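You operate a simulated robot arm through the tools that you are given. There is no shell and no other tool.

You are at the controls of a simulated robot arm. One attempt, no reset.

## Task
Gauge P5, P6 and P7, then pull up the loose nut.
Fine: to the mark with the red wrench; yellow gauge and wrench are laid on the bench; leave the other ports as they are.
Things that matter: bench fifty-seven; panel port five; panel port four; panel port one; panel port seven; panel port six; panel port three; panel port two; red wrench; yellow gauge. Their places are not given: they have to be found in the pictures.

Only the result counts: the job must be done as asked and must still hold three seconds after the hand-in. Knocking over, shifting, dropping, spilling or breaking anything else fails it.

## Robot
A 6-joint arm with a two-finger gripper, fixed in place. Base frame: the origin is on the floor under the middle of its stand, x ahead of it, y to its left, z up; the work surface is at about z = 780. Units: mm, degrees, N and s.
It reaches about 1298 mm from its shoulder. Its first joint turns from -149.0 to 149.0 degrees. Payload 1.57 kg.
Tool frame: the origin (TCP) lies between the finger pads and is the grasp point; the fingertips stand 21 mm ahead of it; z points along the fingers, y is the line along which they close. The gripper opens to 70 mm; its body begins 50 mm behind the TCP.
Orientation is told as [roll, pitch, yaw] about the base's x, y, z axes, in that order, counted from this pose: with the fingers straight down and closing along the base's y, the tool's x points along the base's -x, its y along +y and its z along -z.

## Interface
- The arm moves only by the tool servo_tool. Its argument "plan" is a list that holds one entry, the list of rows, each a list of 7 numbers: the turn, a rotation vector about the base's x, y, z in degrees, then the shift along the base's x, y, z in mm, then the gripper command, from -1 (fully open) to 1 (shut), values between in proportion. In form: [[[rx, ry, rz, tx, ty, tz, gripper], ...]]. A call has 1 to 20 rows; each row is the pose to reach, as a shift and turn from the pose commanded when the call began. Rows are played at 5 a second. More than 50 mm and 8.6 degrees between two rows, or a gripper value outside its range, and nothing of the call is played. A pose out of reach is approached as far as the arm can. The call stops where the force on the tool passes 40 N (or 10 N more than at its start, if that is more) or the arm is blocked; 0.2 s more then pass. The fingers move at their own pace (about 64.8 mm/s each) and stop on an object; they squeeze with about 22 N. The grip force told is the motor's: it shows also when the fingers shut on nothing. Time passes only in rows, and 0.2 s behind the last, so rows that repeat a pose let the fingers close. It gives the time, the measured TCP pose, the force on the tool (base axes), the opening and the grip force at its end, in the units of the frame above (readings bear some noise), with the torque about the TCP (base axes, N m) and any sound that the robot's microphone picked up.
- Cameras (640 x 400 px; columns grow to the right, rows downward): "scene" is fixed at [50.8, 652.4, 1526.5]; the picture's right is [-0.87, -0.49, 0.00], its down [-0.29, 0.52, -0.80] and it looks along [0.40, -0.70, -0.60] (base axes); focal length 317 px, centre (320, 200). "wrist" rides on the gripper at [79, 4, -81] in the tool frame; the picture's right is [-0.05, 1.00, 0.00], its down [-0.67, -0.04, -0.75] and it looks along [-0.74, -0.04, 0.67] (tool axes); focal length 256 px, centre (320, 200).
- snapshot(camera): a new picture of that camera. It takes no simulated time.
- raise_lower(by): slides the trunk up (or, below 0, down) by that many mm; the arm rides with it, the base frame stays. It gives what a move gives, with no picture.
- point_at(camera, pixels): for up to 12 pixels [column, row] of the newest picture of that camera ("zoom" is the newest enlarged one), the place [x, y, z] in the base frame of the surface seen there, good to about 3 mm. It takes no simulated time.
- zoom(camera, box): a new picture of the part [left, top, right, bottom] of that camera's present view, enlarged. It takes no simulated time.
- sign_off(): hands the job in; it is judged then, once.

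Open the gripper and draw the arm clear of the work before you hand the job in, unless the task says otherwise.

The tools are called after "Emit:" by a JSON object that holds its "fn" and its "kwargs". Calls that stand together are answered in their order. servo_tool: Moves the arm, as the interface text tells. Its arguments: {"type":"object","properties":{"plan":{"type":"array"}},"required":["plan"]} The other tools are called the same way: raise_lower (by) moves the trunk up or down; snapshot (camera) takes a picture; point_at (camera, pixels) gives the place of the surface under pixels of a picture; zoom (camera, box) takes an enlarged picture of a part of a camera's view; sign_off () hands the job in.

At the start:

```text
time_s: 0.0
ee_pos: [516.4, -377.8, 1017.1]
ee_rot: [-0.1, -0.1, 0.0]
ft_force: [1.0, -0.3, 0.2]
torque: [0.01, 0.03, 0.02]
width: 70.4
finger_force: 0.1
trunk travel left (down, up): [-698.0, 272.0]
```

scene: 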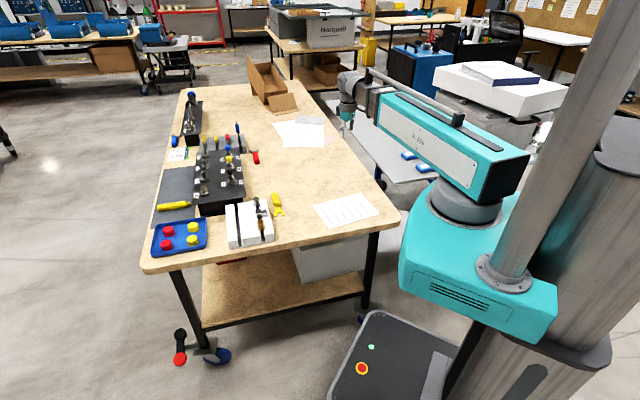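
wrist: 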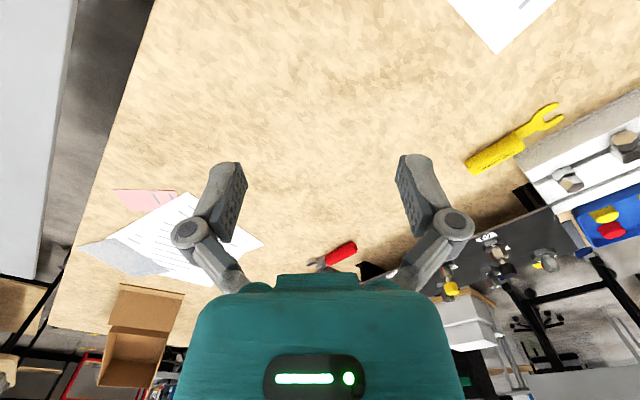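

The scene picture shows the bench with a dark panel around (220,180), a yellow tool near (277,205) and a red tool near (256,157). I zoom in on that part of the bench.

Emit:
{"fn": "zoom", "kwargs": {"camera": "scene", "box": [140, 80, 300, 180]}}

Emit:
{"fn": "zoom", "kwargs": {"camera": "scene", "box": [180, 120, 260, 170]}}

Emit:
{"fn": "zoom", "kwargs": {"camera": "scene", "box": [180, 160, 300, 250]}}

Emit:
{"fn": "zoom", "kwargs": {"camera": "wrist", "box": [440, 80, 640, 300]}}

```text
4.00 times, centred on (220, 130) of scene
```

zoom: 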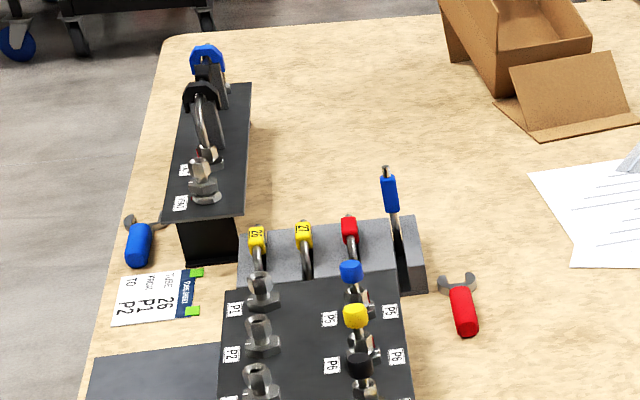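

```text
8.00 times, centred on (220, 145) of scene
```

zoom: 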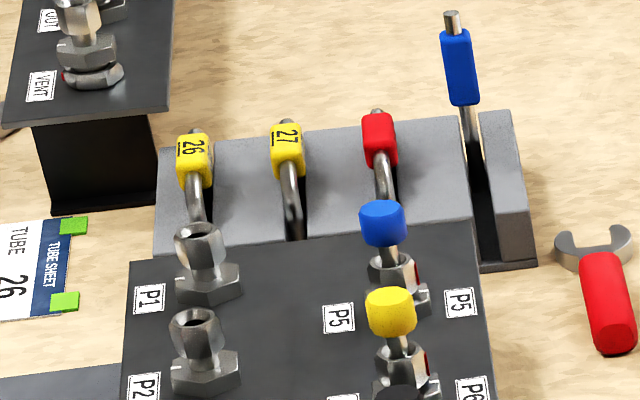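

```text
4.44 times, centred on (240, 205) of scene
```

zoom: 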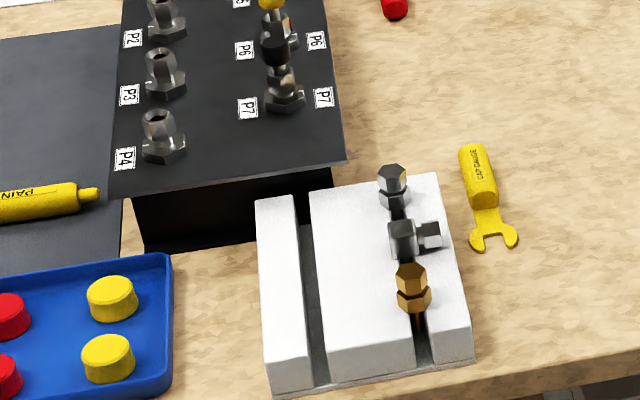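

```text
1.82 times, centred on (540, 190) of wrist
```

zoom: 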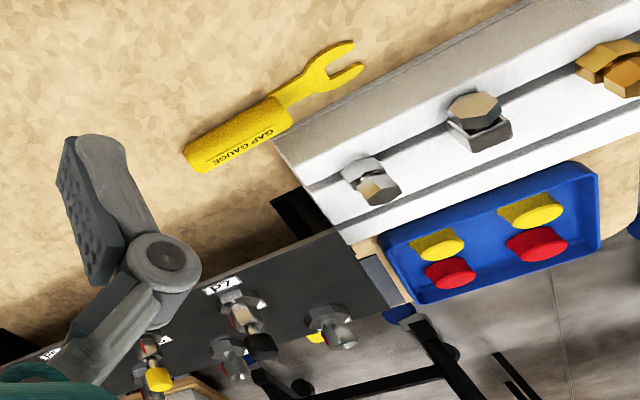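

The zooms show P5 (blue cap), P6 (yellow cap) and P7 (black cap) on the near panel, the GAP GAUGE lying beside the white block, and the red wrench right of the panel. I query the positions of these.

Emit:
{"fn": "point_at", "kwargs": {"camera": "zoom", "pixels": [[200, 150], [220, 165]]}}

Emit:
{"fn": "point_at", "kwargs": {"camera": "scene", "pixels": [[277, 200], [279, 212], [256, 158], [254, 151], [228, 148], [229, 159], [229, 171], [200, 155], [205, 190], [240, 196], [300, 180], [243, 150]]}}

Emit:
{"fn": "zoom", "kwargs": {"camera": "scene", "box": [210, 135, 258, 195]}}

```text
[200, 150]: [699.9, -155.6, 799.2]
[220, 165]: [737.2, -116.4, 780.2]
```

```text
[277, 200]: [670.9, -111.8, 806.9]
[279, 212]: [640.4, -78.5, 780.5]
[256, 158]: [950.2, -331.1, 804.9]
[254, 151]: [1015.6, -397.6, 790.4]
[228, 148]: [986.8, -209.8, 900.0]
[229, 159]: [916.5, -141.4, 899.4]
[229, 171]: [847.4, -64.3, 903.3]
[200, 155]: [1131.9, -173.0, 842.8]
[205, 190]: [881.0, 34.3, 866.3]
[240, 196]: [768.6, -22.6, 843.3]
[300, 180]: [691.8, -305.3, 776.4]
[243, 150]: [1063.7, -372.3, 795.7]
```

```text
6.67 times, centred on (234, 165) of scene
```

zoom: 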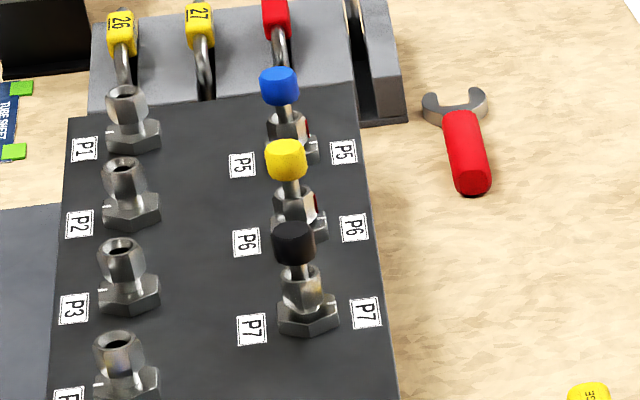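

P5, P6 and P7 lie at about (987,-210), (917,-141) and (847,-64), so the panel is turned about 45°. I move the arm to look at those ports from the wrench side with the wrist camera.

Emit:
{"fn": "servo_tool", "kwargs": {"plan": [[[0, 0, 5.6, 30, 15, 4, -1], [0, 0, 11.2, 60, 30, 8, -1], [0, 0, 16.8, 90, 45, 12, -1], [0, 0, 22.5, 122, 59, 16, -1], [0, 0, 28, 152, 74, 20, -1], [0, 0, 33.7, 183, 88, 25, -1], [0, 0, 39.4, 214, 103, 29, -1], [0, 0, 45, 244, 118, 33, -1], [0, 0, 45, 244, 118, 33, -1]]]}}

Emit:
{"fn": "snapshot", "kwargs": {"camera": "wrist"}}

Emit:
{"fn": "snapshot", "kwargs": {"camera": "scene"}}

```text
time_s: 2.0
ee_pos: [760.4, -257.2, 1016.9]
ee_rot: [0.0, 0.0, 45.1]
ft_force: [-0.1, 0.2, 0.6]
torque: [-0.01, -0.01, 0.0]
width: 70.1
finger_force: 0.1
out of reach, approached as far as the arm can: row 1, 2, 3, 4, 5, 6, 7, 8, 9
trunk travel left (down, up): [-698.0, 272.0]
```

```text
taken
```

wrist: 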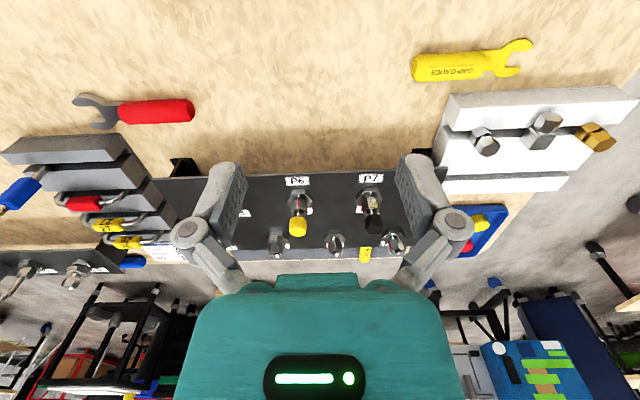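

```text
taken
```

scene: 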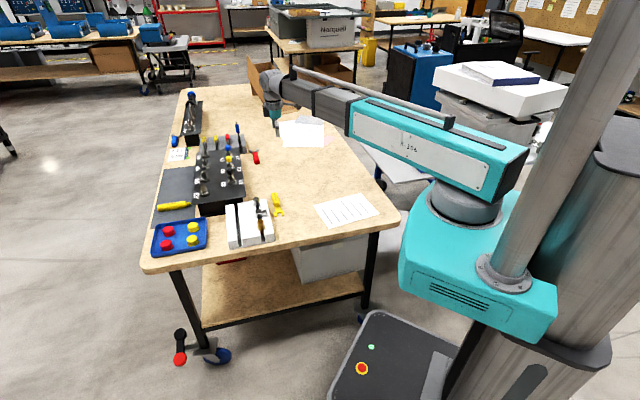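

The wrist view shows P6 (297,215) and P7 (372,205), with P5 hidden behind the left finger near (220,200). The arm reports it can't go higher at this trunk height, so I zoom here first.

Emit:
{"fn": "zoom", "kwargs": {"camera": "wrist", "box": [240, 160, 420, 272]}}

Emit:
{"fn": "zoom", "kwargs": {"camera": "wrist", "box": [400, 20, 640, 170]}}

Emit:
{"fn": "zoom", "kwargs": {"camera": "wrist", "box": [0, 60, 240, 210]}}

```text
3.56 times, centred on (330, 216) of wrist
```

zoom: 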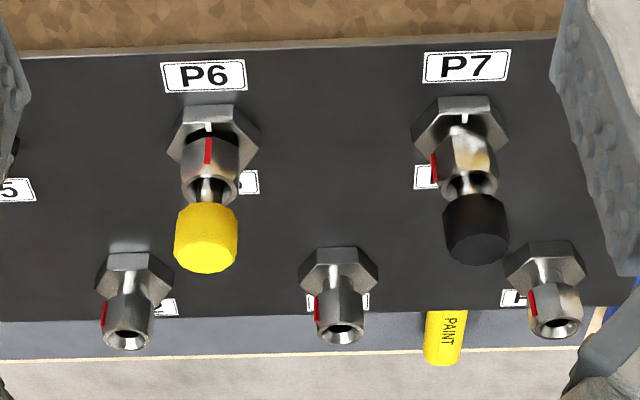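

```text
2.67 times, centred on (520, 95) of wrist
```

zoom: 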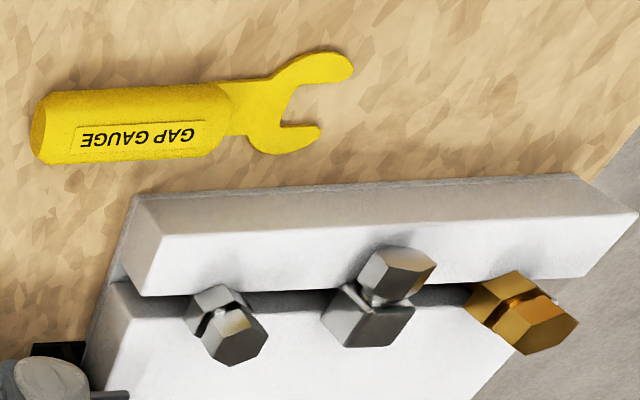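

```text
2.67 times, centred on (120, 135) of wrist
```

zoom: 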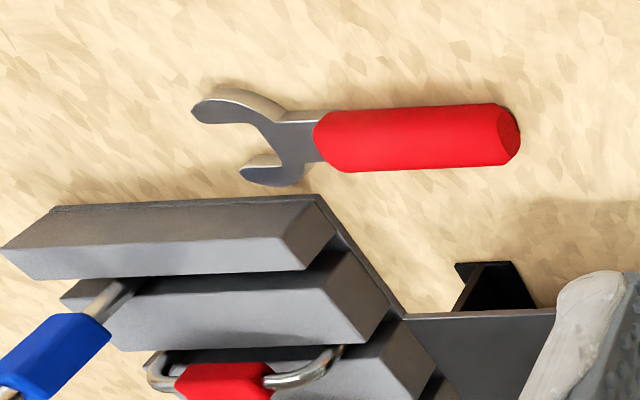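

P6's red nut mark lines up with the white body mark, while P7's red mark is well off to the side. Zoom renders crisply, so I take tight zooms of each fitting from the scene camera.

Emit:
{"fn": "zoom", "kwargs": {"camera": "scene", "box": [223, 142, 239, 162]}}

Emit:
{"fn": "zoom", "kwargs": {"camera": "scene", "box": [222, 164, 242, 186]}}

Emit:
{"fn": "zoom", "kwargs": {"camera": "scene", "box": [222, 154, 240, 174]}}

Emit:
{"fn": "zoom", "kwargs": {"camera": "wrist", "box": [340, 165, 400, 240]}}

Emit:
{"fn": "zoom", "kwargs": {"camera": "wrist", "box": [270, 165, 330, 240]}}

```text
16.00 times, centred on (231, 152) of scene
```

zoom: 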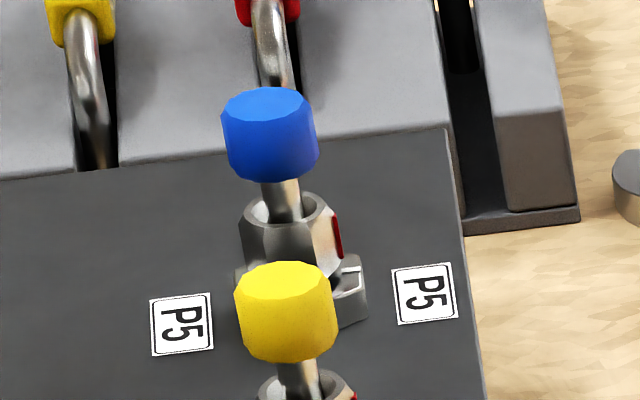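

```text
16.00 times, centred on (232, 175) of scene
```

zoom: 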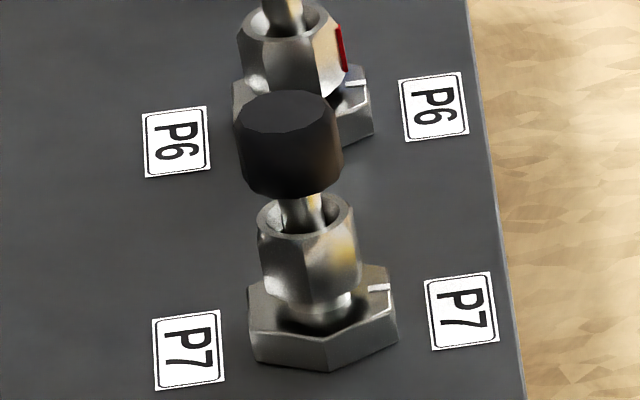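

```text
16.00 times, centred on (231, 164) of scene
```

zoom: 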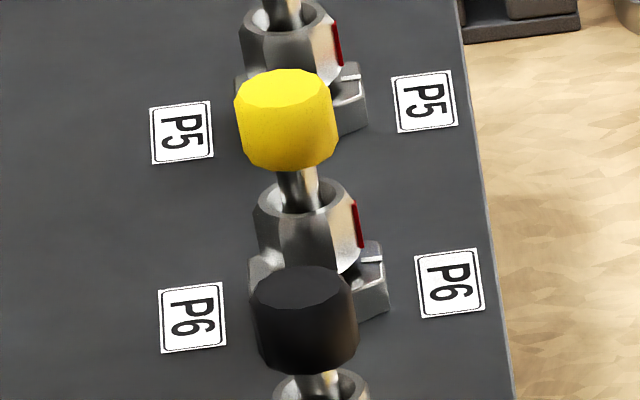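

```text
5.33 times, centred on (370, 202) of wrist
```

zoom: 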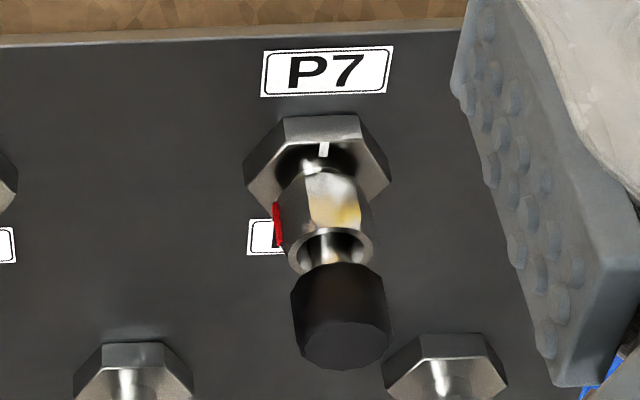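

```text
5.33 times, centred on (300, 202) of wrist
```

zoom: 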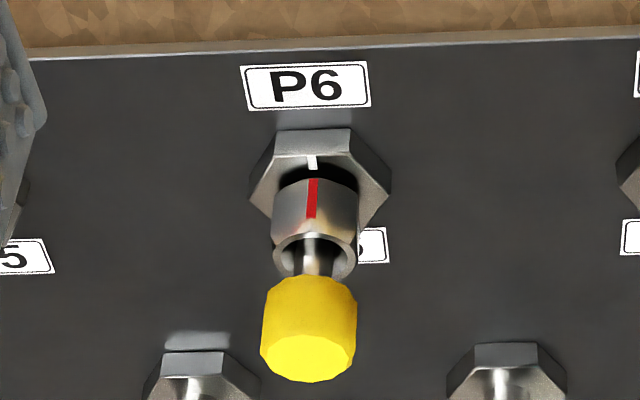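

P7's nut stands higher with a visible gap and its red mark about 90° off the white one, while P5 and P6 look aligned. I measure P7's geometry from the scene zoom.

Emit:
{"fn": "zoom", "kwargs": {"camera": "scene", "box": [222, 164, 242, 186]}}

Emit:
{"fn": "point_at", "kwargs": {"camera": "zoom", "pixels": [[288, 110], [288, 185], [308, 222], [295, 250], [300, 300], [320, 300], [260, 300], [330, 340], [330, 366], [383, 288], [460, 310], [185, 355]]}}

Emit:
{"fn": "zoom", "kwargs": {"camera": "scene", "box": [226, 170, 238, 186]}}

```text
16.00 times, centred on (232, 175) of scene
```

zoom: 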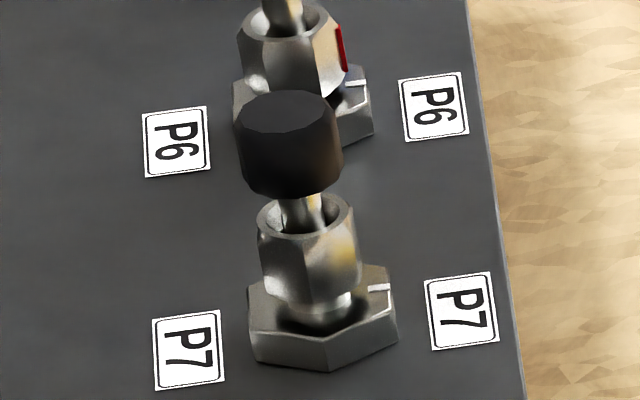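

```text
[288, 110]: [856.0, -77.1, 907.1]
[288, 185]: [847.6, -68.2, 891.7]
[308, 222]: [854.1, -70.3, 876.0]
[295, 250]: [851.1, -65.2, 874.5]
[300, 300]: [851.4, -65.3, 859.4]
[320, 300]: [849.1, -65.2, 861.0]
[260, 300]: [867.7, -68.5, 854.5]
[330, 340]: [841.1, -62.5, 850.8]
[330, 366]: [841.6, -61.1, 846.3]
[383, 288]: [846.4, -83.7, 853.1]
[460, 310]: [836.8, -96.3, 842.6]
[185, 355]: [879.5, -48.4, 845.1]
```

```text
16.00 times, centred on (232, 178) of scene
```

zoom: 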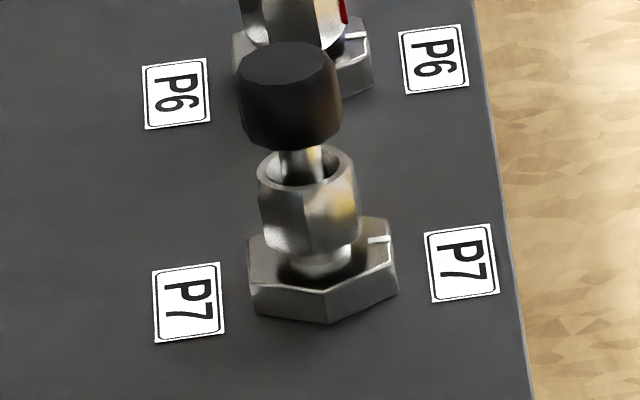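

Panel top is about z=843, body hex up to 853, P7 nut from about 862 up, cap top 907. Now I zoom on the gauge and wrench and read their positions.

Emit:
{"fn": "zoom", "kwargs": {"camera": "wrist", "box": [400, 20, 560, 120]}}

Emit:
{"fn": "point_at", "kwargs": {"camera": "zoom", "pixels": [[60, 195], [200, 180], [320, 170], [330, 180], [350, 175], [390, 165], [430, 110], [510, 85], [460, 180], [420, 210], [300, 120], [150, 260]]}}

Emit:
{"fn": "zoom", "kwargs": {"camera": "wrist", "box": [60, 70, 220, 170]}}

Emit:
{"fn": "point_at", "kwargs": {"camera": "zoom", "pixels": [[70, 115], [120, 115], [150, 200], [160, 245], [220, 160], [250, 150], [260, 170], [300, 160], [400, 160], [500, 150], [530, 160], [400, 60]]}}

```text
4.00 times, centred on (480, 70) of wrist
```

zoom: 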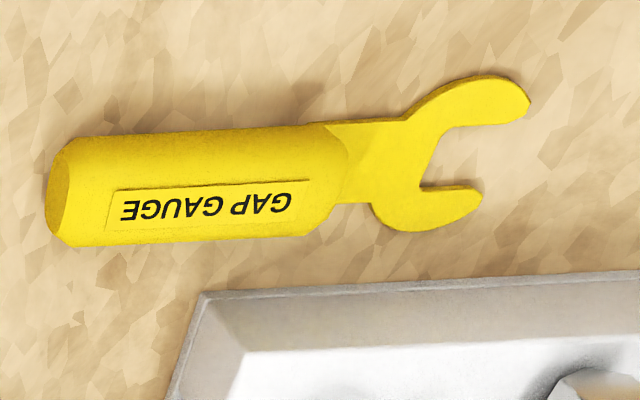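

```text
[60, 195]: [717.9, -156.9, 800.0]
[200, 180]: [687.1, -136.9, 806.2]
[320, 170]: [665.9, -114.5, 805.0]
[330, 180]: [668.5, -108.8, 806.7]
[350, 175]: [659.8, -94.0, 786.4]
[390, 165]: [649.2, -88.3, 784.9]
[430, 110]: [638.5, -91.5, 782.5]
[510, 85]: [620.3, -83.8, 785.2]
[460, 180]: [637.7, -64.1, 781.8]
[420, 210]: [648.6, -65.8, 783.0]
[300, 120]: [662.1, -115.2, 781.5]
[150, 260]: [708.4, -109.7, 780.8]
```

```text
4.00 times, centred on (140, 120) of wrist
```

zoom: 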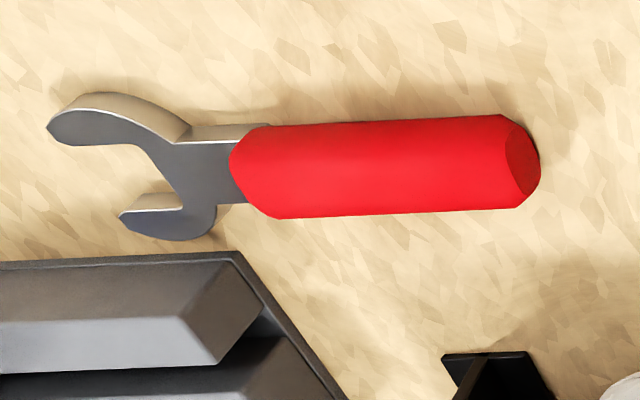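

```text
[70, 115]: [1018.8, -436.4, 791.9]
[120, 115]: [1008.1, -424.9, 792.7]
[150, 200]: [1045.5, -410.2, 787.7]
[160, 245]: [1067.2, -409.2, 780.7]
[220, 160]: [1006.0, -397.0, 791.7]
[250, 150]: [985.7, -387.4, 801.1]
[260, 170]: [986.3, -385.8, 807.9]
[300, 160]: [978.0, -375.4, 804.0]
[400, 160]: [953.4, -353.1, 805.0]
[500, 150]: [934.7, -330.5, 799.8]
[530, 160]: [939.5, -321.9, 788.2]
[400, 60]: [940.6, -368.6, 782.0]
```

The gauge handle runs from (718,-157) to (665,-112) with its fork toward (629,-74), plate near z=784; wrench head near (1012,-425), handle to (937,-325). I turn the tool to yaw ~137° and move behind the gauge to look at it closely.

Emit:
{"fn": "servo_tool", "kwargs": {"plan": [[[0, 0, 7.7, 0, 5, -8, -1], [0, 0, 15.4, 0, 10, -16, -1], [0, 0, 23, 0, 15, -24, -1], [0, 0, 30.7, 0, 20, -32, -1], [0, 0, 38.4, 0, 25, -40, -1], [0, 0, 46, 0, 30, -48, -1], [0, 0, 53.7, 0, 35, -56, -1], [0, 0, 61.4, 0, 40, -64, -1], [0, 0, 69, 0, 45, -72, -1], [0, 0, 76.7, 0, 50, -80, -1], [0, 0, 84.4, -5, 55, -88, -1], [0, 0, 92, -10, 60, -96, -1], [0, 0, 92, -10, 60, -96, -1]]]}}

Emit:
{"fn": "snapshot", "kwargs": {"camera": "wrist"}}

Emit:
{"fn": "snapshot", "kwargs": {"camera": "scene"}}

```text
time_s: 4.8
ee_pos: [752.1, -196.9, 1017.7]
ee_rot: [0.0, -0.1, 137.1]
ft_force: [0.2, -0.3, 0.4]
torque: [0.02, -0.02, 0.0]
width: 69.8
finger_force: 0.1
out of reach, approached as far as the arm can: row 1, 2, 3, 4, 5, 6, 7, 8, 9, 10, 11, 12, 13
trunk travel left (down, up): [-698.0, 272.0]
```

```text
taken
```

wrist: 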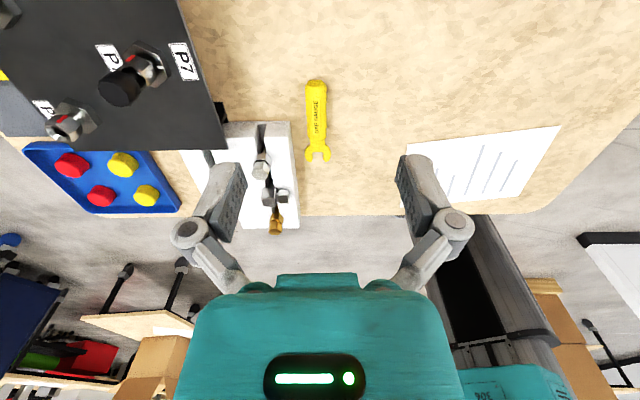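

```text
taken
```

scene: 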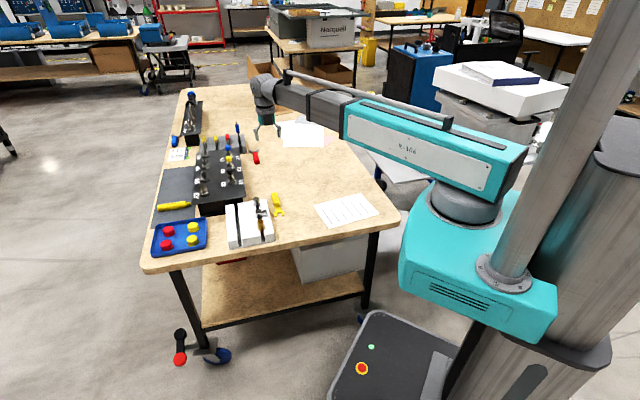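

The z shift had no effect (z stayed 1017), so height seems to come only from the trunk. I test whether a zero-shift pose is within reach and whether a small tilt is possible.

Emit:
{"fn": "servo_tool", "kwargs": {"plan": [[[0, 0, 0, 0, 0, 0, -1]]]}}

Emit:
{"fn": "servo_tool", "kwargs": {"plan": [[[4, 0, 0, 0, 0, 0, -1], [4, 0, 0, 0, 0, 0, -1]]]}}

```text
time_s: 5.2
ee_pos: [751.9, -196.5, 1016.5]
ee_rot: [-0.1, -0.2, 137.2]
ft_force: [-0.1, -0.1, 0.5]
torque: [0.01, 0.04, 0.0]
width: 69.9
finger_force: 0.0
trunk travel left (down, up): [-698.0, 272.0]
```

```text
time_s: 5.8
ee_pos: [751.4, -197.1, 1016.9]
ee_rot: [-3.1, -2.8, 137.1]
ft_force: [-0.4, -0.9, 0.2]
torque: [-0.02, -0.01, -0.02]
width: 69.9
finger_force: 0.0
trunk travel left (down, up): [-698.0, 272.0]
```

Tilting works and z is held by the trunk. I undo the tilt, and lower the trunk by 90 mm for a closer look at the gauge.

Emit:
{"fn": "servo_tool", "kwargs": {"plan": [[[-4, 0, 0, 0, 0, 0, -1], [-4, 0, 0, 0, 0, 0, -1]]]}}

Emit:
{"fn": "raise_lower", "kwargs": {"by": -90}}

Emit:
{"fn": "snapshot", "kwargs": {"camera": "wrist"}}

```text
time_s: 6.4
ee_pos: [749.8, -196.8, 1017.4]
ee_rot: [0.0, 0.0, 137.0]
ft_force: [0.3, 0.0, 0.4]
torque: [-0.01, 0.03, -0.01]
width: 70.2
finger_force: 0.0
trunk travel left (down, up): [-698.0, 272.0]
```

```text
time_s: 7.7
ee_pos: [749.4, -197.7, 926.8]
ee_rot: [-0.1, -0.2, 137.0]
ft_force: [-1.0, 0.2, 0.3]
torque: [0.01, 0.01, -0.01]
width: 70.0
finger_force: 0.0
trunk travel left (down, up): [-608.0, 362.0]
```

```text
taken
```

wrist: 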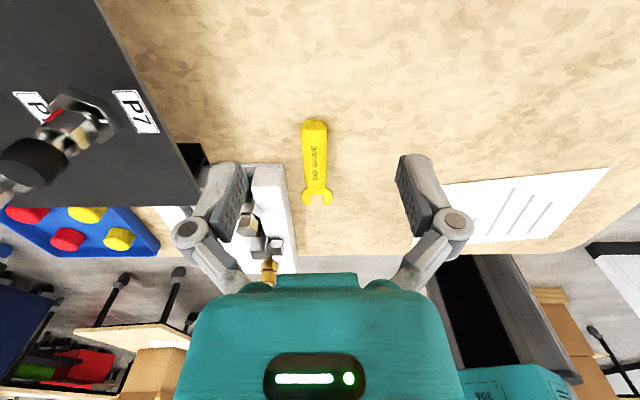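

The gauge sits at (316,160) pointing along the view. I zoom on it and read points on the handle and fork.

Emit:
{"fn": "zoom", "kwargs": {"camera": "wrist", "box": [268, 110, 364, 220]}}

Emit:
{"fn": "point_at", "kwargs": {"camera": "wrist", "pixels": [[315, 125], [315, 135], [315, 150], [316, 165], [316, 175], [316, 182], [316, 189], [305, 200], [328, 200], [306, 195], [326, 195], [316, 205]]}}

```text
3.64 times, centred on (316, 165) of wrist
```

zoom: 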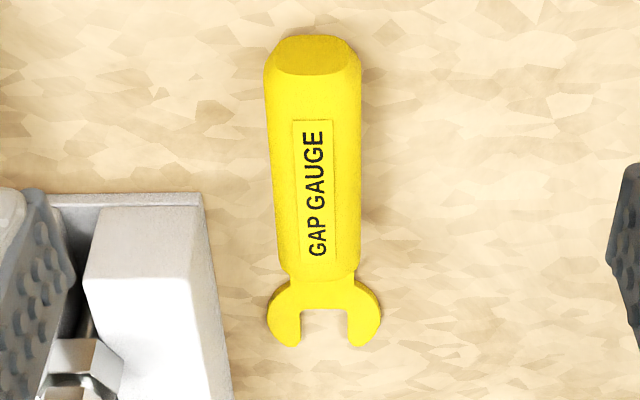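

```text
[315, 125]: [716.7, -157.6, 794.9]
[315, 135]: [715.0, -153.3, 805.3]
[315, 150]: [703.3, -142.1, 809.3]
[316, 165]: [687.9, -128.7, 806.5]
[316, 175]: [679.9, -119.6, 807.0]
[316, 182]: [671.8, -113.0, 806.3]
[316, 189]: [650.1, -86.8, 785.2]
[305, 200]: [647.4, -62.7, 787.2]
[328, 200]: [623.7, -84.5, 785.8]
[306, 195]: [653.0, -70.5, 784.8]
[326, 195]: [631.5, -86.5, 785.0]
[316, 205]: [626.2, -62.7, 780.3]
```

The gauge heads about 135°, with its handle centre near (690,-131) and the top at z≈807. The white block is close beside it, so I measure the block's edge and height to check finger clearance.

Emit:
{"fn": "zoom", "kwargs": {"camera": "wrist", "box": [200, 140, 340, 228]}}

Emit:
{"fn": "point_at", "kwargs": {"camera": "zoom", "pixels": [[270, 110], [350, 115], [385, 112], [400, 200], [420, 300], [360, 180], [380, 300], [290, 150], [230, 160], [440, 200]]}}

Emit:
{"fn": "zoom", "kwargs": {"camera": "scene", "box": [220, 185, 300, 250]}}

Emit:
{"fn": "point_at", "kwargs": {"camera": "zoom", "pixels": [[410, 60], [425, 200], [440, 320], [290, 90], [420, 110], [445, 230], [460, 330], [450, 60]]}}

```text
4.55 times, centred on (270, 184) of wrist
```

zoom: 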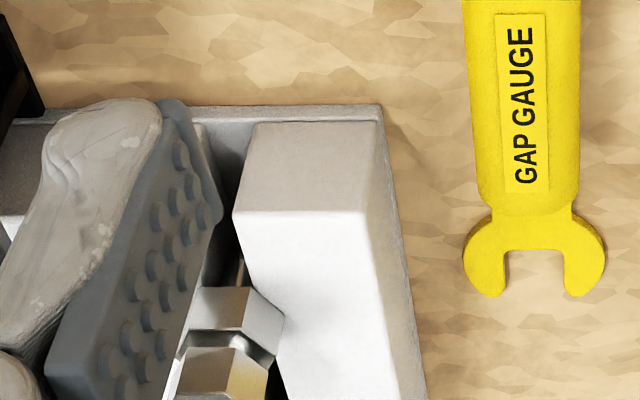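

```text
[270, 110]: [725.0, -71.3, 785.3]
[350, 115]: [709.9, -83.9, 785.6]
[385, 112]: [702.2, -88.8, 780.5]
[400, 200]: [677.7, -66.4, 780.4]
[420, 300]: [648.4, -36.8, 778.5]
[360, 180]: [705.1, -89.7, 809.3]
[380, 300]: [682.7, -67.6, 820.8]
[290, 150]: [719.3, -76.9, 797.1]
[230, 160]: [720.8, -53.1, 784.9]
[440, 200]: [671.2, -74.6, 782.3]
```

```text
6.15 times, centred on (260, 218) of scene
```

zoom: 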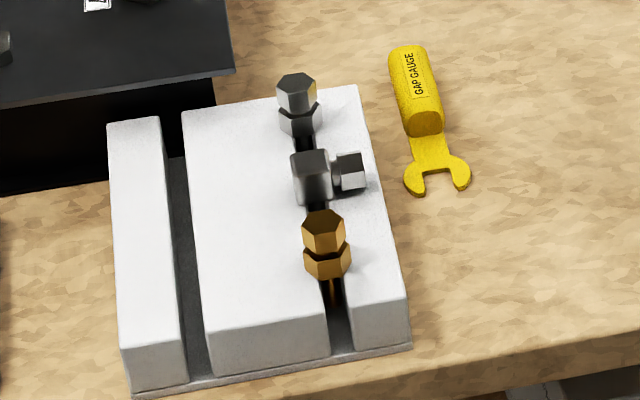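

```text
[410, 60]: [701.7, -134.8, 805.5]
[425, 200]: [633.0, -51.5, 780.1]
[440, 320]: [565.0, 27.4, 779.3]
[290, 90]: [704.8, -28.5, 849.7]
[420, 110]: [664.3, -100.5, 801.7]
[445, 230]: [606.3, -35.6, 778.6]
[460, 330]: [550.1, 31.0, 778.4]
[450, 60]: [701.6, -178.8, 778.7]
```

The block's near edge is about 37 mm from the handle axis but starts 21 mm forward of the handle middle, so I grasp a bit behind the middle at (695.5,-136.5). I move over it with yaw 135° and the gripper opened to about 50 mm.

Emit:
{"fn": "servo_tool", "kwargs": {"plan": [[[0, 0, -0.9, -28, 30, 0, -0.43], [0, 0, -1.8, -55.4, 60.5, 0, -0.43], [0, 0, -1.8, -55.4, 60.5, 0, -0.43]]]}}

Emit:
{"fn": "raise_lower", "kwargs": {"by": -80}}

Emit:
{"fn": "snapshot", "kwargs": {"camera": "wrist"}}

Emit:
{"fn": "snapshot", "kwargs": {"camera": "scene"}}

```text
time_s: 8.4
ee_pos: [695.8, -136.1, 926.8]
ee_rot: [0.0, 0.0, 135.2]
ft_force: [1.2, 0.7, 0.0]
torque: [-0.02, 0.02, -0.02]
width: 50.0
finger_force: 0.0
trunk travel left (down, up): [-608.0, 362.0]
```

```text
time_s: 9.6
ee_pos: [694.7, -136.4, 845.6]
ee_rot: [-0.1, -0.1, 135.3]
ft_force: [-0.2, -0.1, -0.5]
torque: [-0.04, -0.01, 0.0]
width: 49.9
finger_force: 0.1
trunk travel left (down, up): [-528.0, 442.0]
```

```text
taken
```

wrist: 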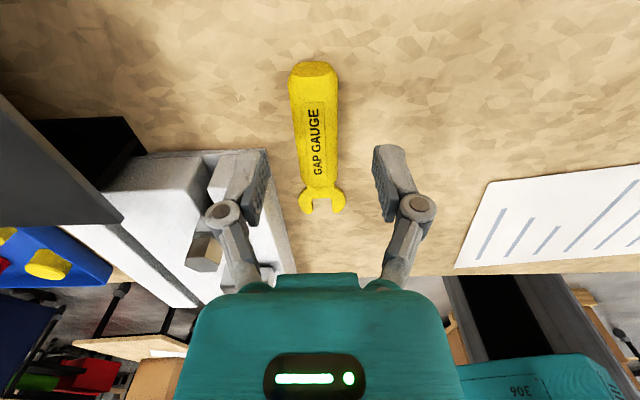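

```text
taken
```

scene: 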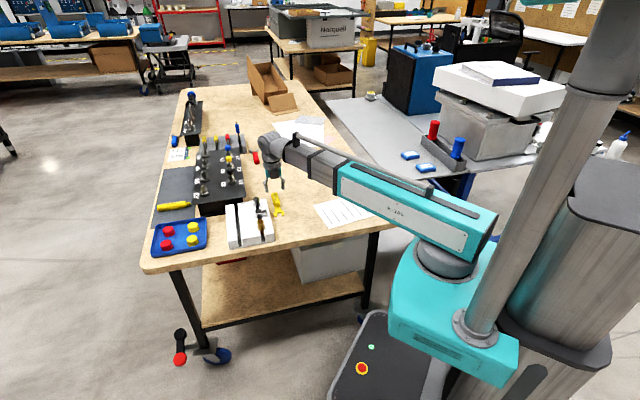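

The handle is between the fingers with the fork ahead. I zoom to check lateral centring before going down.

Emit:
{"fn": "zoom", "kwargs": {"camera": "wrist", "box": [240, 50, 400, 225]}}

Emit:
{"fn": "point_at", "kwargs": {"camera": "wrist", "pixels": [[314, 132], [292, 132], [336, 132], [312, 75], [318, 180], [311, 205], [338, 205], [324, 200], [288, 132], [345, 132]]}}

```text
2.29 times, centred on (320, 138) of wrist
```

zoom: 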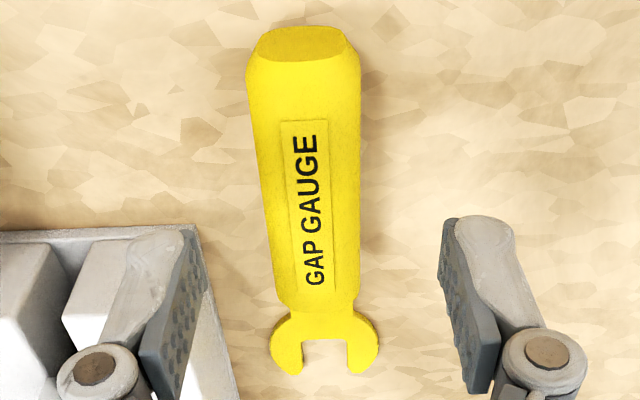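

```text
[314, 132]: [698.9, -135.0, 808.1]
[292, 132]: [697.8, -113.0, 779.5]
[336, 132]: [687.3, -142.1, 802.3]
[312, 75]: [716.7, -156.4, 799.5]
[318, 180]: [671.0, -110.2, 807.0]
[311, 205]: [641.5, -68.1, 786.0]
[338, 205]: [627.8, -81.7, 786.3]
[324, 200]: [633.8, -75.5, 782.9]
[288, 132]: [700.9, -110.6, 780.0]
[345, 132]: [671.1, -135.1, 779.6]
```

The handle is about 2 mm toward the block side; I correct by (1.4,1.4) and lower until the fingertips are just above the bench.

Emit:
{"fn": "servo_tool", "kwargs": {"plan": [[[0, 0, 0, 1.4, 1.4, 0, -0.43], [0, 0, 0, 1.4, 1.4, 0, -0.43]]]}}

Emit:
{"fn": "raise_lower", "kwargs": {"by": -38}}

Emit:
{"fn": "raise_lower", "kwargs": {"by": -5}}

Emit:
{"fn": "snapshot", "kwargs": {"camera": "wrist"}}

```text
time_s: 10.2
ee_pos: [697.0, -135.3, 846.5]
ee_rot: [-0.1, -0.1, 135.2]
ft_force: [0.1, -0.1, 0.0]
torque: [-0.01, -0.01, -0.02]
width: 49.9
finger_force: 0.1
trunk travel left (down, up): [-528.0, 442.0]
```

```text
time_s: 11.0
ee_pos: [696.4, -134.5, 810.4]
ee_rot: [-0.1, 0.0, 135.3]
ft_force: [-0.1, 0.1, -0.6]
torque: [-0.01, 0.01, -0.01]
width: 50.1
finger_force: 0.0
trunk travel left (down, up): [-490.0, 480.0]
```

```text
time_s: 11.6
ee_pos: [696.2, -135.2, 803.3]
ee_rot: [-0.1, -0.2, 135.2]
ft_force: [-0.2, 0.3, -0.7]
torque: [0.04, -0.02, 0.0]
width: 49.8
finger_force: 0.1
trunk travel left (down, up): [-485.0, 485.0]
```

```text
taken
```

wrist: 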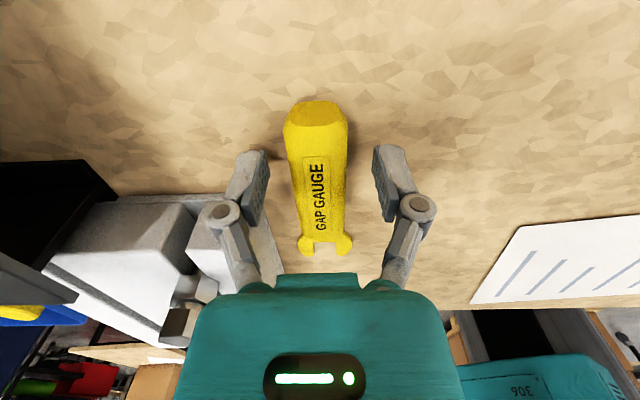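

The fingers straddle the handle at z≈803.5 with no contact force. I close the gripper.

Emit:
{"fn": "servo_tool", "kwargs": {"plan": [[[0, 0, 0, 0, 0, 0, 1], [0, 0, 0, 0, 0, 0, 1], [0, 0, 0, 0, 0, 0, 1], [0, 0, 0, 0, 0, 0, 1], [0, 0, 0, 0, 0, 0, 1]]]}}

Emit:
{"fn": "snapshot", "kwargs": {"camera": "wrist"}}

```text
time_s: 12.8
ee_pos: [697.0, -133.9, 804.1]
ee_rot: [-0.1, 0.0, 135.2]
ft_force: [1.5, 1.7, 3.4]
torque: [0.02, 0.0, -0.01]
width: 24.8
finger_force: 22.0
trunk travel left (down, up): [-485.0, 485.0]
```

```text
taken
```

wrist: 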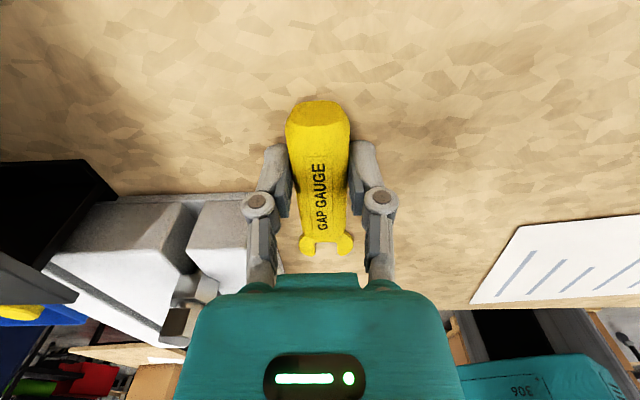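

The gripper holds the handle at 24.8 mm width with 22 N. I raise it 130 mm and look at how the gauge sits.

Emit:
{"fn": "raise_lower", "kwargs": {"by": 130}}

Emit:
{"fn": "snapshot", "kwargs": {"camera": "wrist"}}

Emit:
{"fn": "zoom", "kwargs": {"camera": "wrist", "box": [240, 90, 400, 270]}}

Emit:
{"fn": "point_at", "kwargs": {"camera": "wrist", "pixels": [[318, 110], [318, 140], [320, 170], [322, 220], [324, 240], [305, 245], [345, 245], [310, 237], [340, 237], [307, 250], [345, 250]]}}

```text
time_s: 14.4
ee_pos: [696.1, -135.1, 933.2]
ee_rot: [0.0, -0.1, 135.1]
ft_force: [-0.6, -0.1, -0.6]
torque: [0.01, -0.02, 0.02]
width: 25.0
finger_force: 22.5
trunk travel left (down, up): [-615.0, 355.0]
```

```text
taken
```

wrist: 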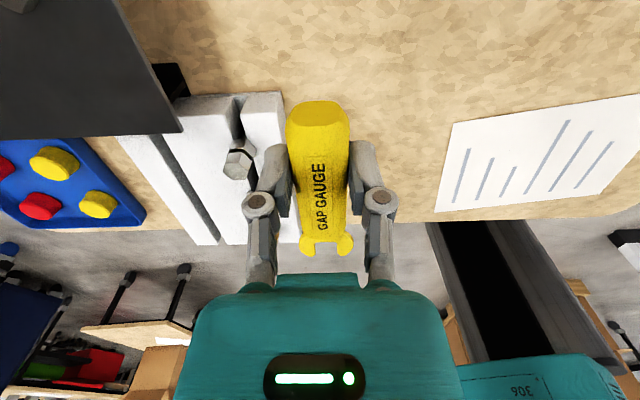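

```text
2.22 times, centred on (320, 180) of wrist
```

zoom: 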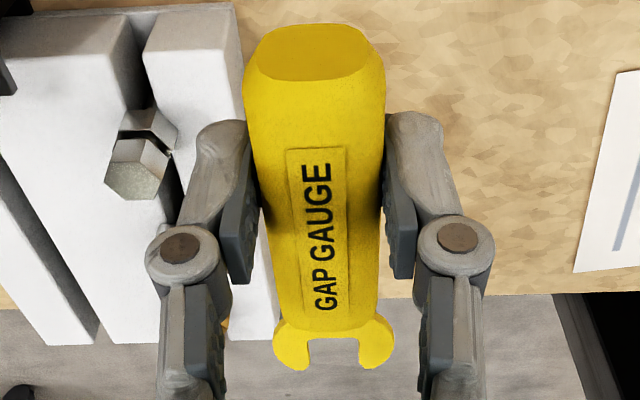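

```text
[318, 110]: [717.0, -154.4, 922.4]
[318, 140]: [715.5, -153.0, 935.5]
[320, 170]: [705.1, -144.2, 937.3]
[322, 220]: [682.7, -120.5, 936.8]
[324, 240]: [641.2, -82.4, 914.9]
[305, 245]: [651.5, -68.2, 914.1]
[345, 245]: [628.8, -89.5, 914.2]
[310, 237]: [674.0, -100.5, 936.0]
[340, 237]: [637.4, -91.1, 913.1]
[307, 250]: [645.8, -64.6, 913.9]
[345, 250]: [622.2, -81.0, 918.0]
```

The gauge is held level, blade top about 19 mm under the TCP. Now I measure the port axes more exactly, using tight scene zooms of the caps and fittings.

Emit:
{"fn": "zoom", "kwargs": {"camera": "scene", "box": [226, 168, 238, 176]}}

Emit:
{"fn": "point_at", "kwargs": {"camera": "scene", "pixels": [[230, 169.7], [230.1, 169.5], [229.9, 169.9], [230.3, 169.7], [229.7, 169.7]]}}

Emit:
{"fn": "zoom", "kwargs": {"camera": "scene", "box": [224, 156, 236, 164]}}

Emit:
{"fn": "zoom", "kwargs": {"camera": "scene", "box": [222, 144, 234, 152]}}

```text
16.00 times, centred on (232, 172) of scene
```

zoom: 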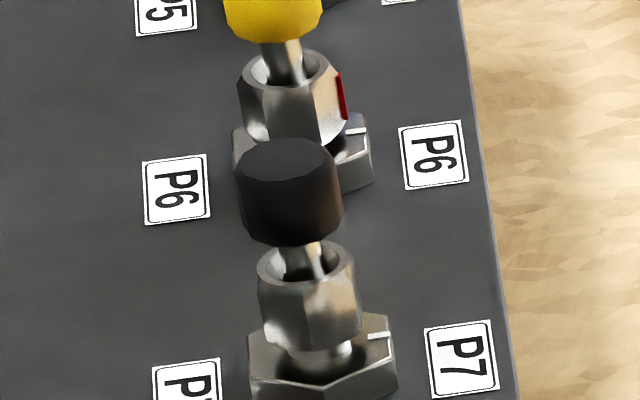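

```text
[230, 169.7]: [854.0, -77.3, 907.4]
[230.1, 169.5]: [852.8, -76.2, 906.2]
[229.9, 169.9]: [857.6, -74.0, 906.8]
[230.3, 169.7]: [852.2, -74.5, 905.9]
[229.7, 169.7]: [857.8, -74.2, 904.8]
```

```text
16.00 times, centred on (230, 160) of scene
```

zoom: 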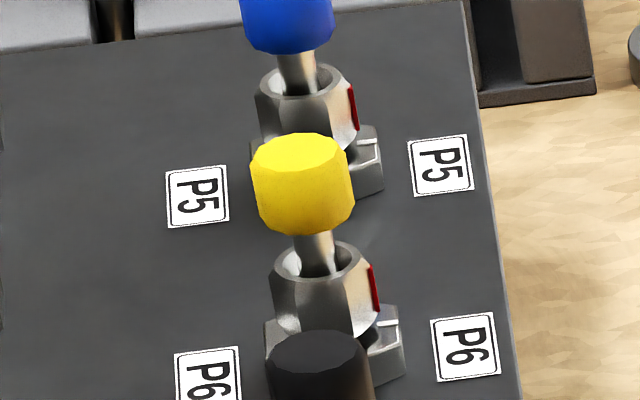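

```text
16.00 times, centred on (228, 148) of scene
```

zoom: 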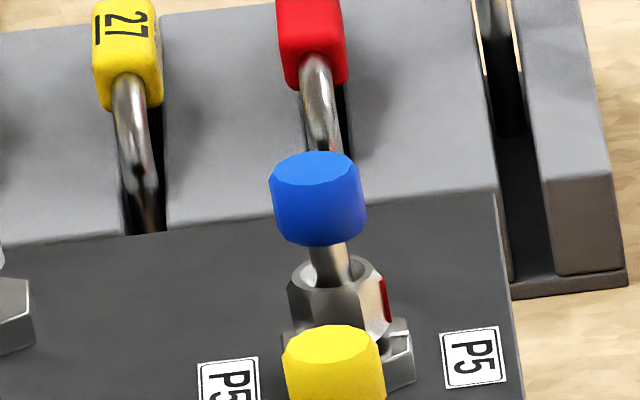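

P7's cap centre averages (855,-75,906). I sample the P6 and P5 cap centres at (228.6,157.1) and (227.7,146.1).

Emit:
{"fn": "point_at", "kwargs": {"camera": "scene", "pixels": [[228.6, 157.1], [228.4, 157.1], [228.8, 157.1], [228.6, 156.9], [228.6, 157.3], [227.7, 146.1], [227.5, 146.1], [227.9, 146.1], [227.7, 145.9], [227.7, 146.3], [229.94, 169.5], [229.94, 169.3]]}}

Emit:
{"fn": "zoom", "kwargs": {"camera": "scene", "box": [226, 172, 238, 180]}}

Emit:
{"fn": "point_at", "kwargs": {"camera": "zoom", "pixels": [[270, 225], [290, 245], [330, 255], [360, 235], [340, 240], [270, 195], [280, 205], [300, 217], [320, 224], [340, 222], [350, 205], [318, 234]]}}

```text
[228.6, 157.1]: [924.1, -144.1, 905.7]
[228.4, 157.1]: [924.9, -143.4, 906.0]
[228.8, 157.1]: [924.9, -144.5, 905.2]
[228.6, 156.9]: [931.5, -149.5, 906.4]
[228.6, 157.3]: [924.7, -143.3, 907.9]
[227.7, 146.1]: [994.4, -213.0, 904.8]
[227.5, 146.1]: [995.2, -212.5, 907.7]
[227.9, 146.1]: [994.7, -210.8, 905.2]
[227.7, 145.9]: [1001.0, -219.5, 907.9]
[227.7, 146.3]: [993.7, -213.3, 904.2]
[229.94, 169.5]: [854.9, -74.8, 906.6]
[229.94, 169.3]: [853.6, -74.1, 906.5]
```

```text
16.00 times, centred on (232, 176) of scene
```

zoom: 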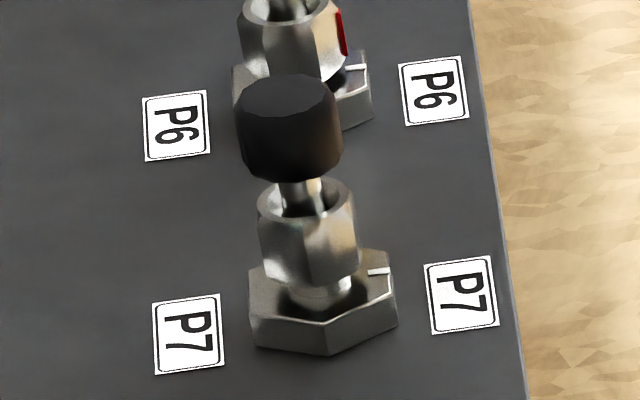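

```text
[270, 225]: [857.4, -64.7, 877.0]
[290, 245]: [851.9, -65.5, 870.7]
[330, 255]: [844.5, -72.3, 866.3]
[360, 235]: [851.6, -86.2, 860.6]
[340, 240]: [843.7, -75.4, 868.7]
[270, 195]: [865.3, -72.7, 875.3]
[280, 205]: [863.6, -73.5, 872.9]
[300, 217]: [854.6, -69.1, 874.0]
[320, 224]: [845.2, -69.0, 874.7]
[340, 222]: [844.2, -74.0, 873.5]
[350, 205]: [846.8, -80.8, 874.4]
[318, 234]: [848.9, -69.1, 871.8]
```

P7, P6, P5 axes come out at (854.7,-74.8), (924.8,-144.0), (994.5,-212.5), so the square approach heading is about 45.4°. I swing the gauge to yaw 45.4° at a standoff of 140 mm from P7.

Emit:
{"fn": "servo_tool", "kwargs": {"plan": [[[0, 0, -7.5, 5, -3.3, 0, 1], [0, 0, -15, 10, -6.6, 0, 1], [0, 0, -22.5, 15, -9.9, 0, 1], [0, 0, -30, 20, -13.2, 0, 1], [0, 0, -37.5, 25, -16.5, 0, 1], [0, 0, -45, 30, -19.8, 0, 1], [0, 0, -52.5, 35, -23, 0, 1], [0, 0, -60, 40, -26.3, 0, 1], [0, 0, -67.5, 45, -29.6, 0, 1], [0, 0, -75, 50, -32.9, 0, 1], [0, 0, -82.5, 55, -36.2, 0, 1], [0, 0, -89.8, 60.1, -39.4, 0, 1], [0, 0, -89.8, 60.1, -39.4, 0, 1]]]}}

Emit:
{"fn": "snapshot", "kwargs": {"camera": "wrist"}}

Emit:
{"fn": "snapshot", "kwargs": {"camera": "scene"}}

Emit:
{"fn": "zoom", "kwargs": {"camera": "scene", "box": [220, 150, 280, 190]}}

```text
time_s: 17.2
ee_pos: [758.0, -175.2, 933.4]
ee_rot: [-0.1, 0.1, 45.3]
ft_force: [0.0, 0.0, -0.9]
torque: [-0.01, 0.0, -0.05]
width: 25.2
finger_force: 21.8
trunk travel left (down, up): [-615.0, 355.0]
```

```text
taken
```

wrist: 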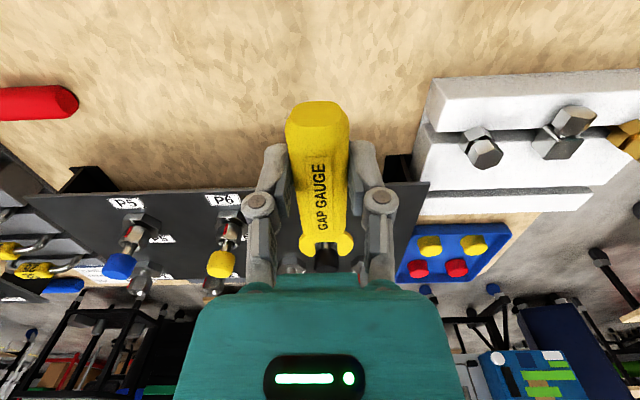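

```text
taken
```

scene: 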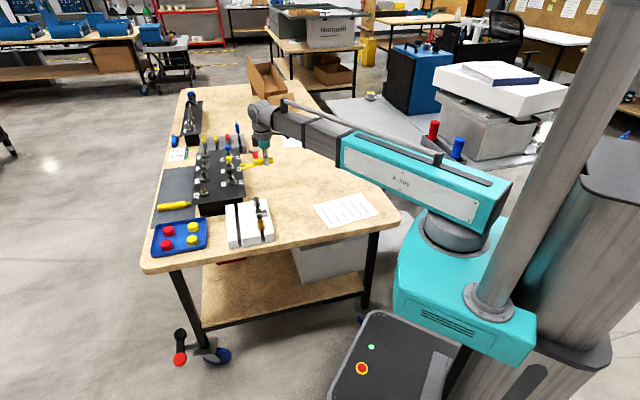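

```text
10.00 times, centred on (250, 170) of scene
```

zoom: 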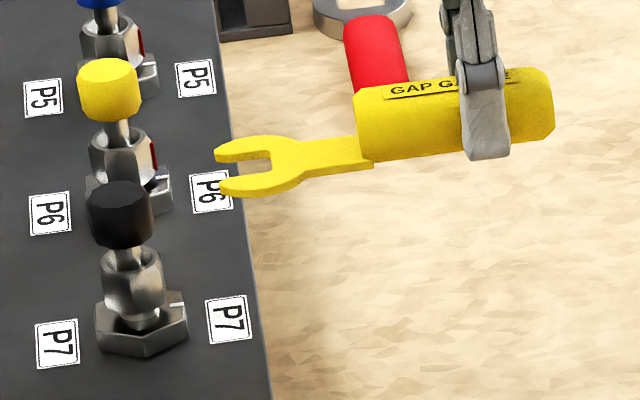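

The scene zoom clearly shows the fork level and facing the P7 row. I lower the trunk 52 mm so the blade comes near gap height, then compare with P7's gap.

Emit:
{"fn": "raise_lower", "kwargs": {"by": -52}}

Emit:
{"fn": "zoom", "kwargs": {"camera": "scene", "box": [224, 164, 260, 188]}}

Emit:
{"fn": "point_at", "kwargs": {"camera": "zoom", "pixels": [[300, 190], [330, 190], [360, 200], [400, 190], [450, 180], [300, 240]]}}

```text
time_s: 18.1
ee_pos: [757.1, -174.7, 882.0]
ee_rot: [-0.1, 0.0, 45.4]
ft_force: [0.1, -0.1, -0.2]
torque: [-0.01, 0.02, -0.01]
width: 24.9
finger_force: 22.6
trunk travel left (down, up): [-563.0, 407.0]
```

```text
16.00 times, centred on (242, 176) of scene
```

zoom: 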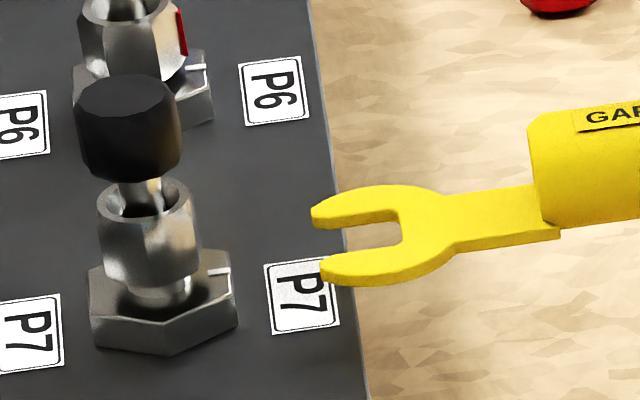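

```text
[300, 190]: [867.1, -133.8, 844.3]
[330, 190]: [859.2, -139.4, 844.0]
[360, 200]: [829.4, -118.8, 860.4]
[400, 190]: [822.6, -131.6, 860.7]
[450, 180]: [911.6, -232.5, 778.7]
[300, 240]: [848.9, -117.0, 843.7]
```

The blade top reads z≈860.5 and the fork tips are roughly 38 mm short of P7's axis. I sample both prongs to determine the fork's centreline relative to the TCP.

Emit:
{"fn": "zoom", "kwargs": {"camera": "scene", "box": [228, 166, 264, 188]}}

Emit:
{"fn": "point_at", "kwargs": {"camera": "zoom", "pixels": [[270, 190], [290, 185], [310, 182], [330, 180], [280, 256], [300, 254], [320, 252], [340, 248], [390, 215], [420, 210], [450, 205], [400, 240]]}}

Emit:
{"fn": "zoom", "kwargs": {"camera": "wrist", "box": [260, 180, 380, 275]}}

Emit:
{"fn": "snapshot", "kwargs": {"camera": "wrist"}}

```text
16.00 times, centred on (246, 177) of scene
```

zoom: 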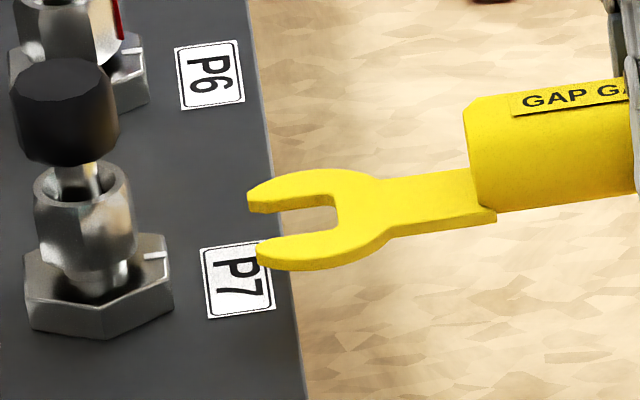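

```text
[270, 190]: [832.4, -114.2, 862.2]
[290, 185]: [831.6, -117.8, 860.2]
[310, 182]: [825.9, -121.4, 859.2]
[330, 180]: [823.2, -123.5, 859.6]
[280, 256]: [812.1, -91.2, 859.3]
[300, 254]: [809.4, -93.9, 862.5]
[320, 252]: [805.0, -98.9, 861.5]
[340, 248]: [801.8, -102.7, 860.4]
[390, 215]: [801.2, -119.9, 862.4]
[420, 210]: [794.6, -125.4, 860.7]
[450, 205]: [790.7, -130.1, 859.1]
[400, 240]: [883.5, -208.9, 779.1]
```

```text
4.21 times, centred on (320, 228) of wrist
```

zoom: 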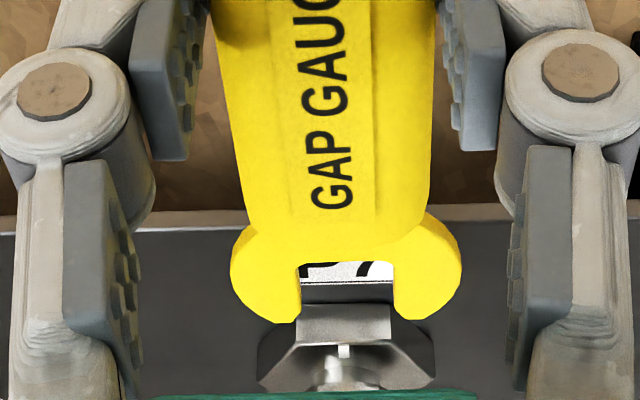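

```text
taken
```

wrist: 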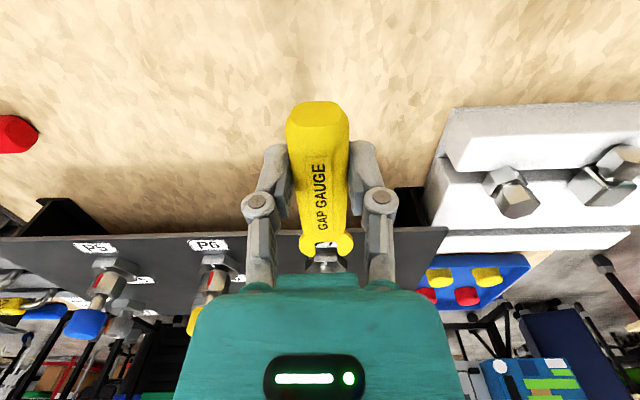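

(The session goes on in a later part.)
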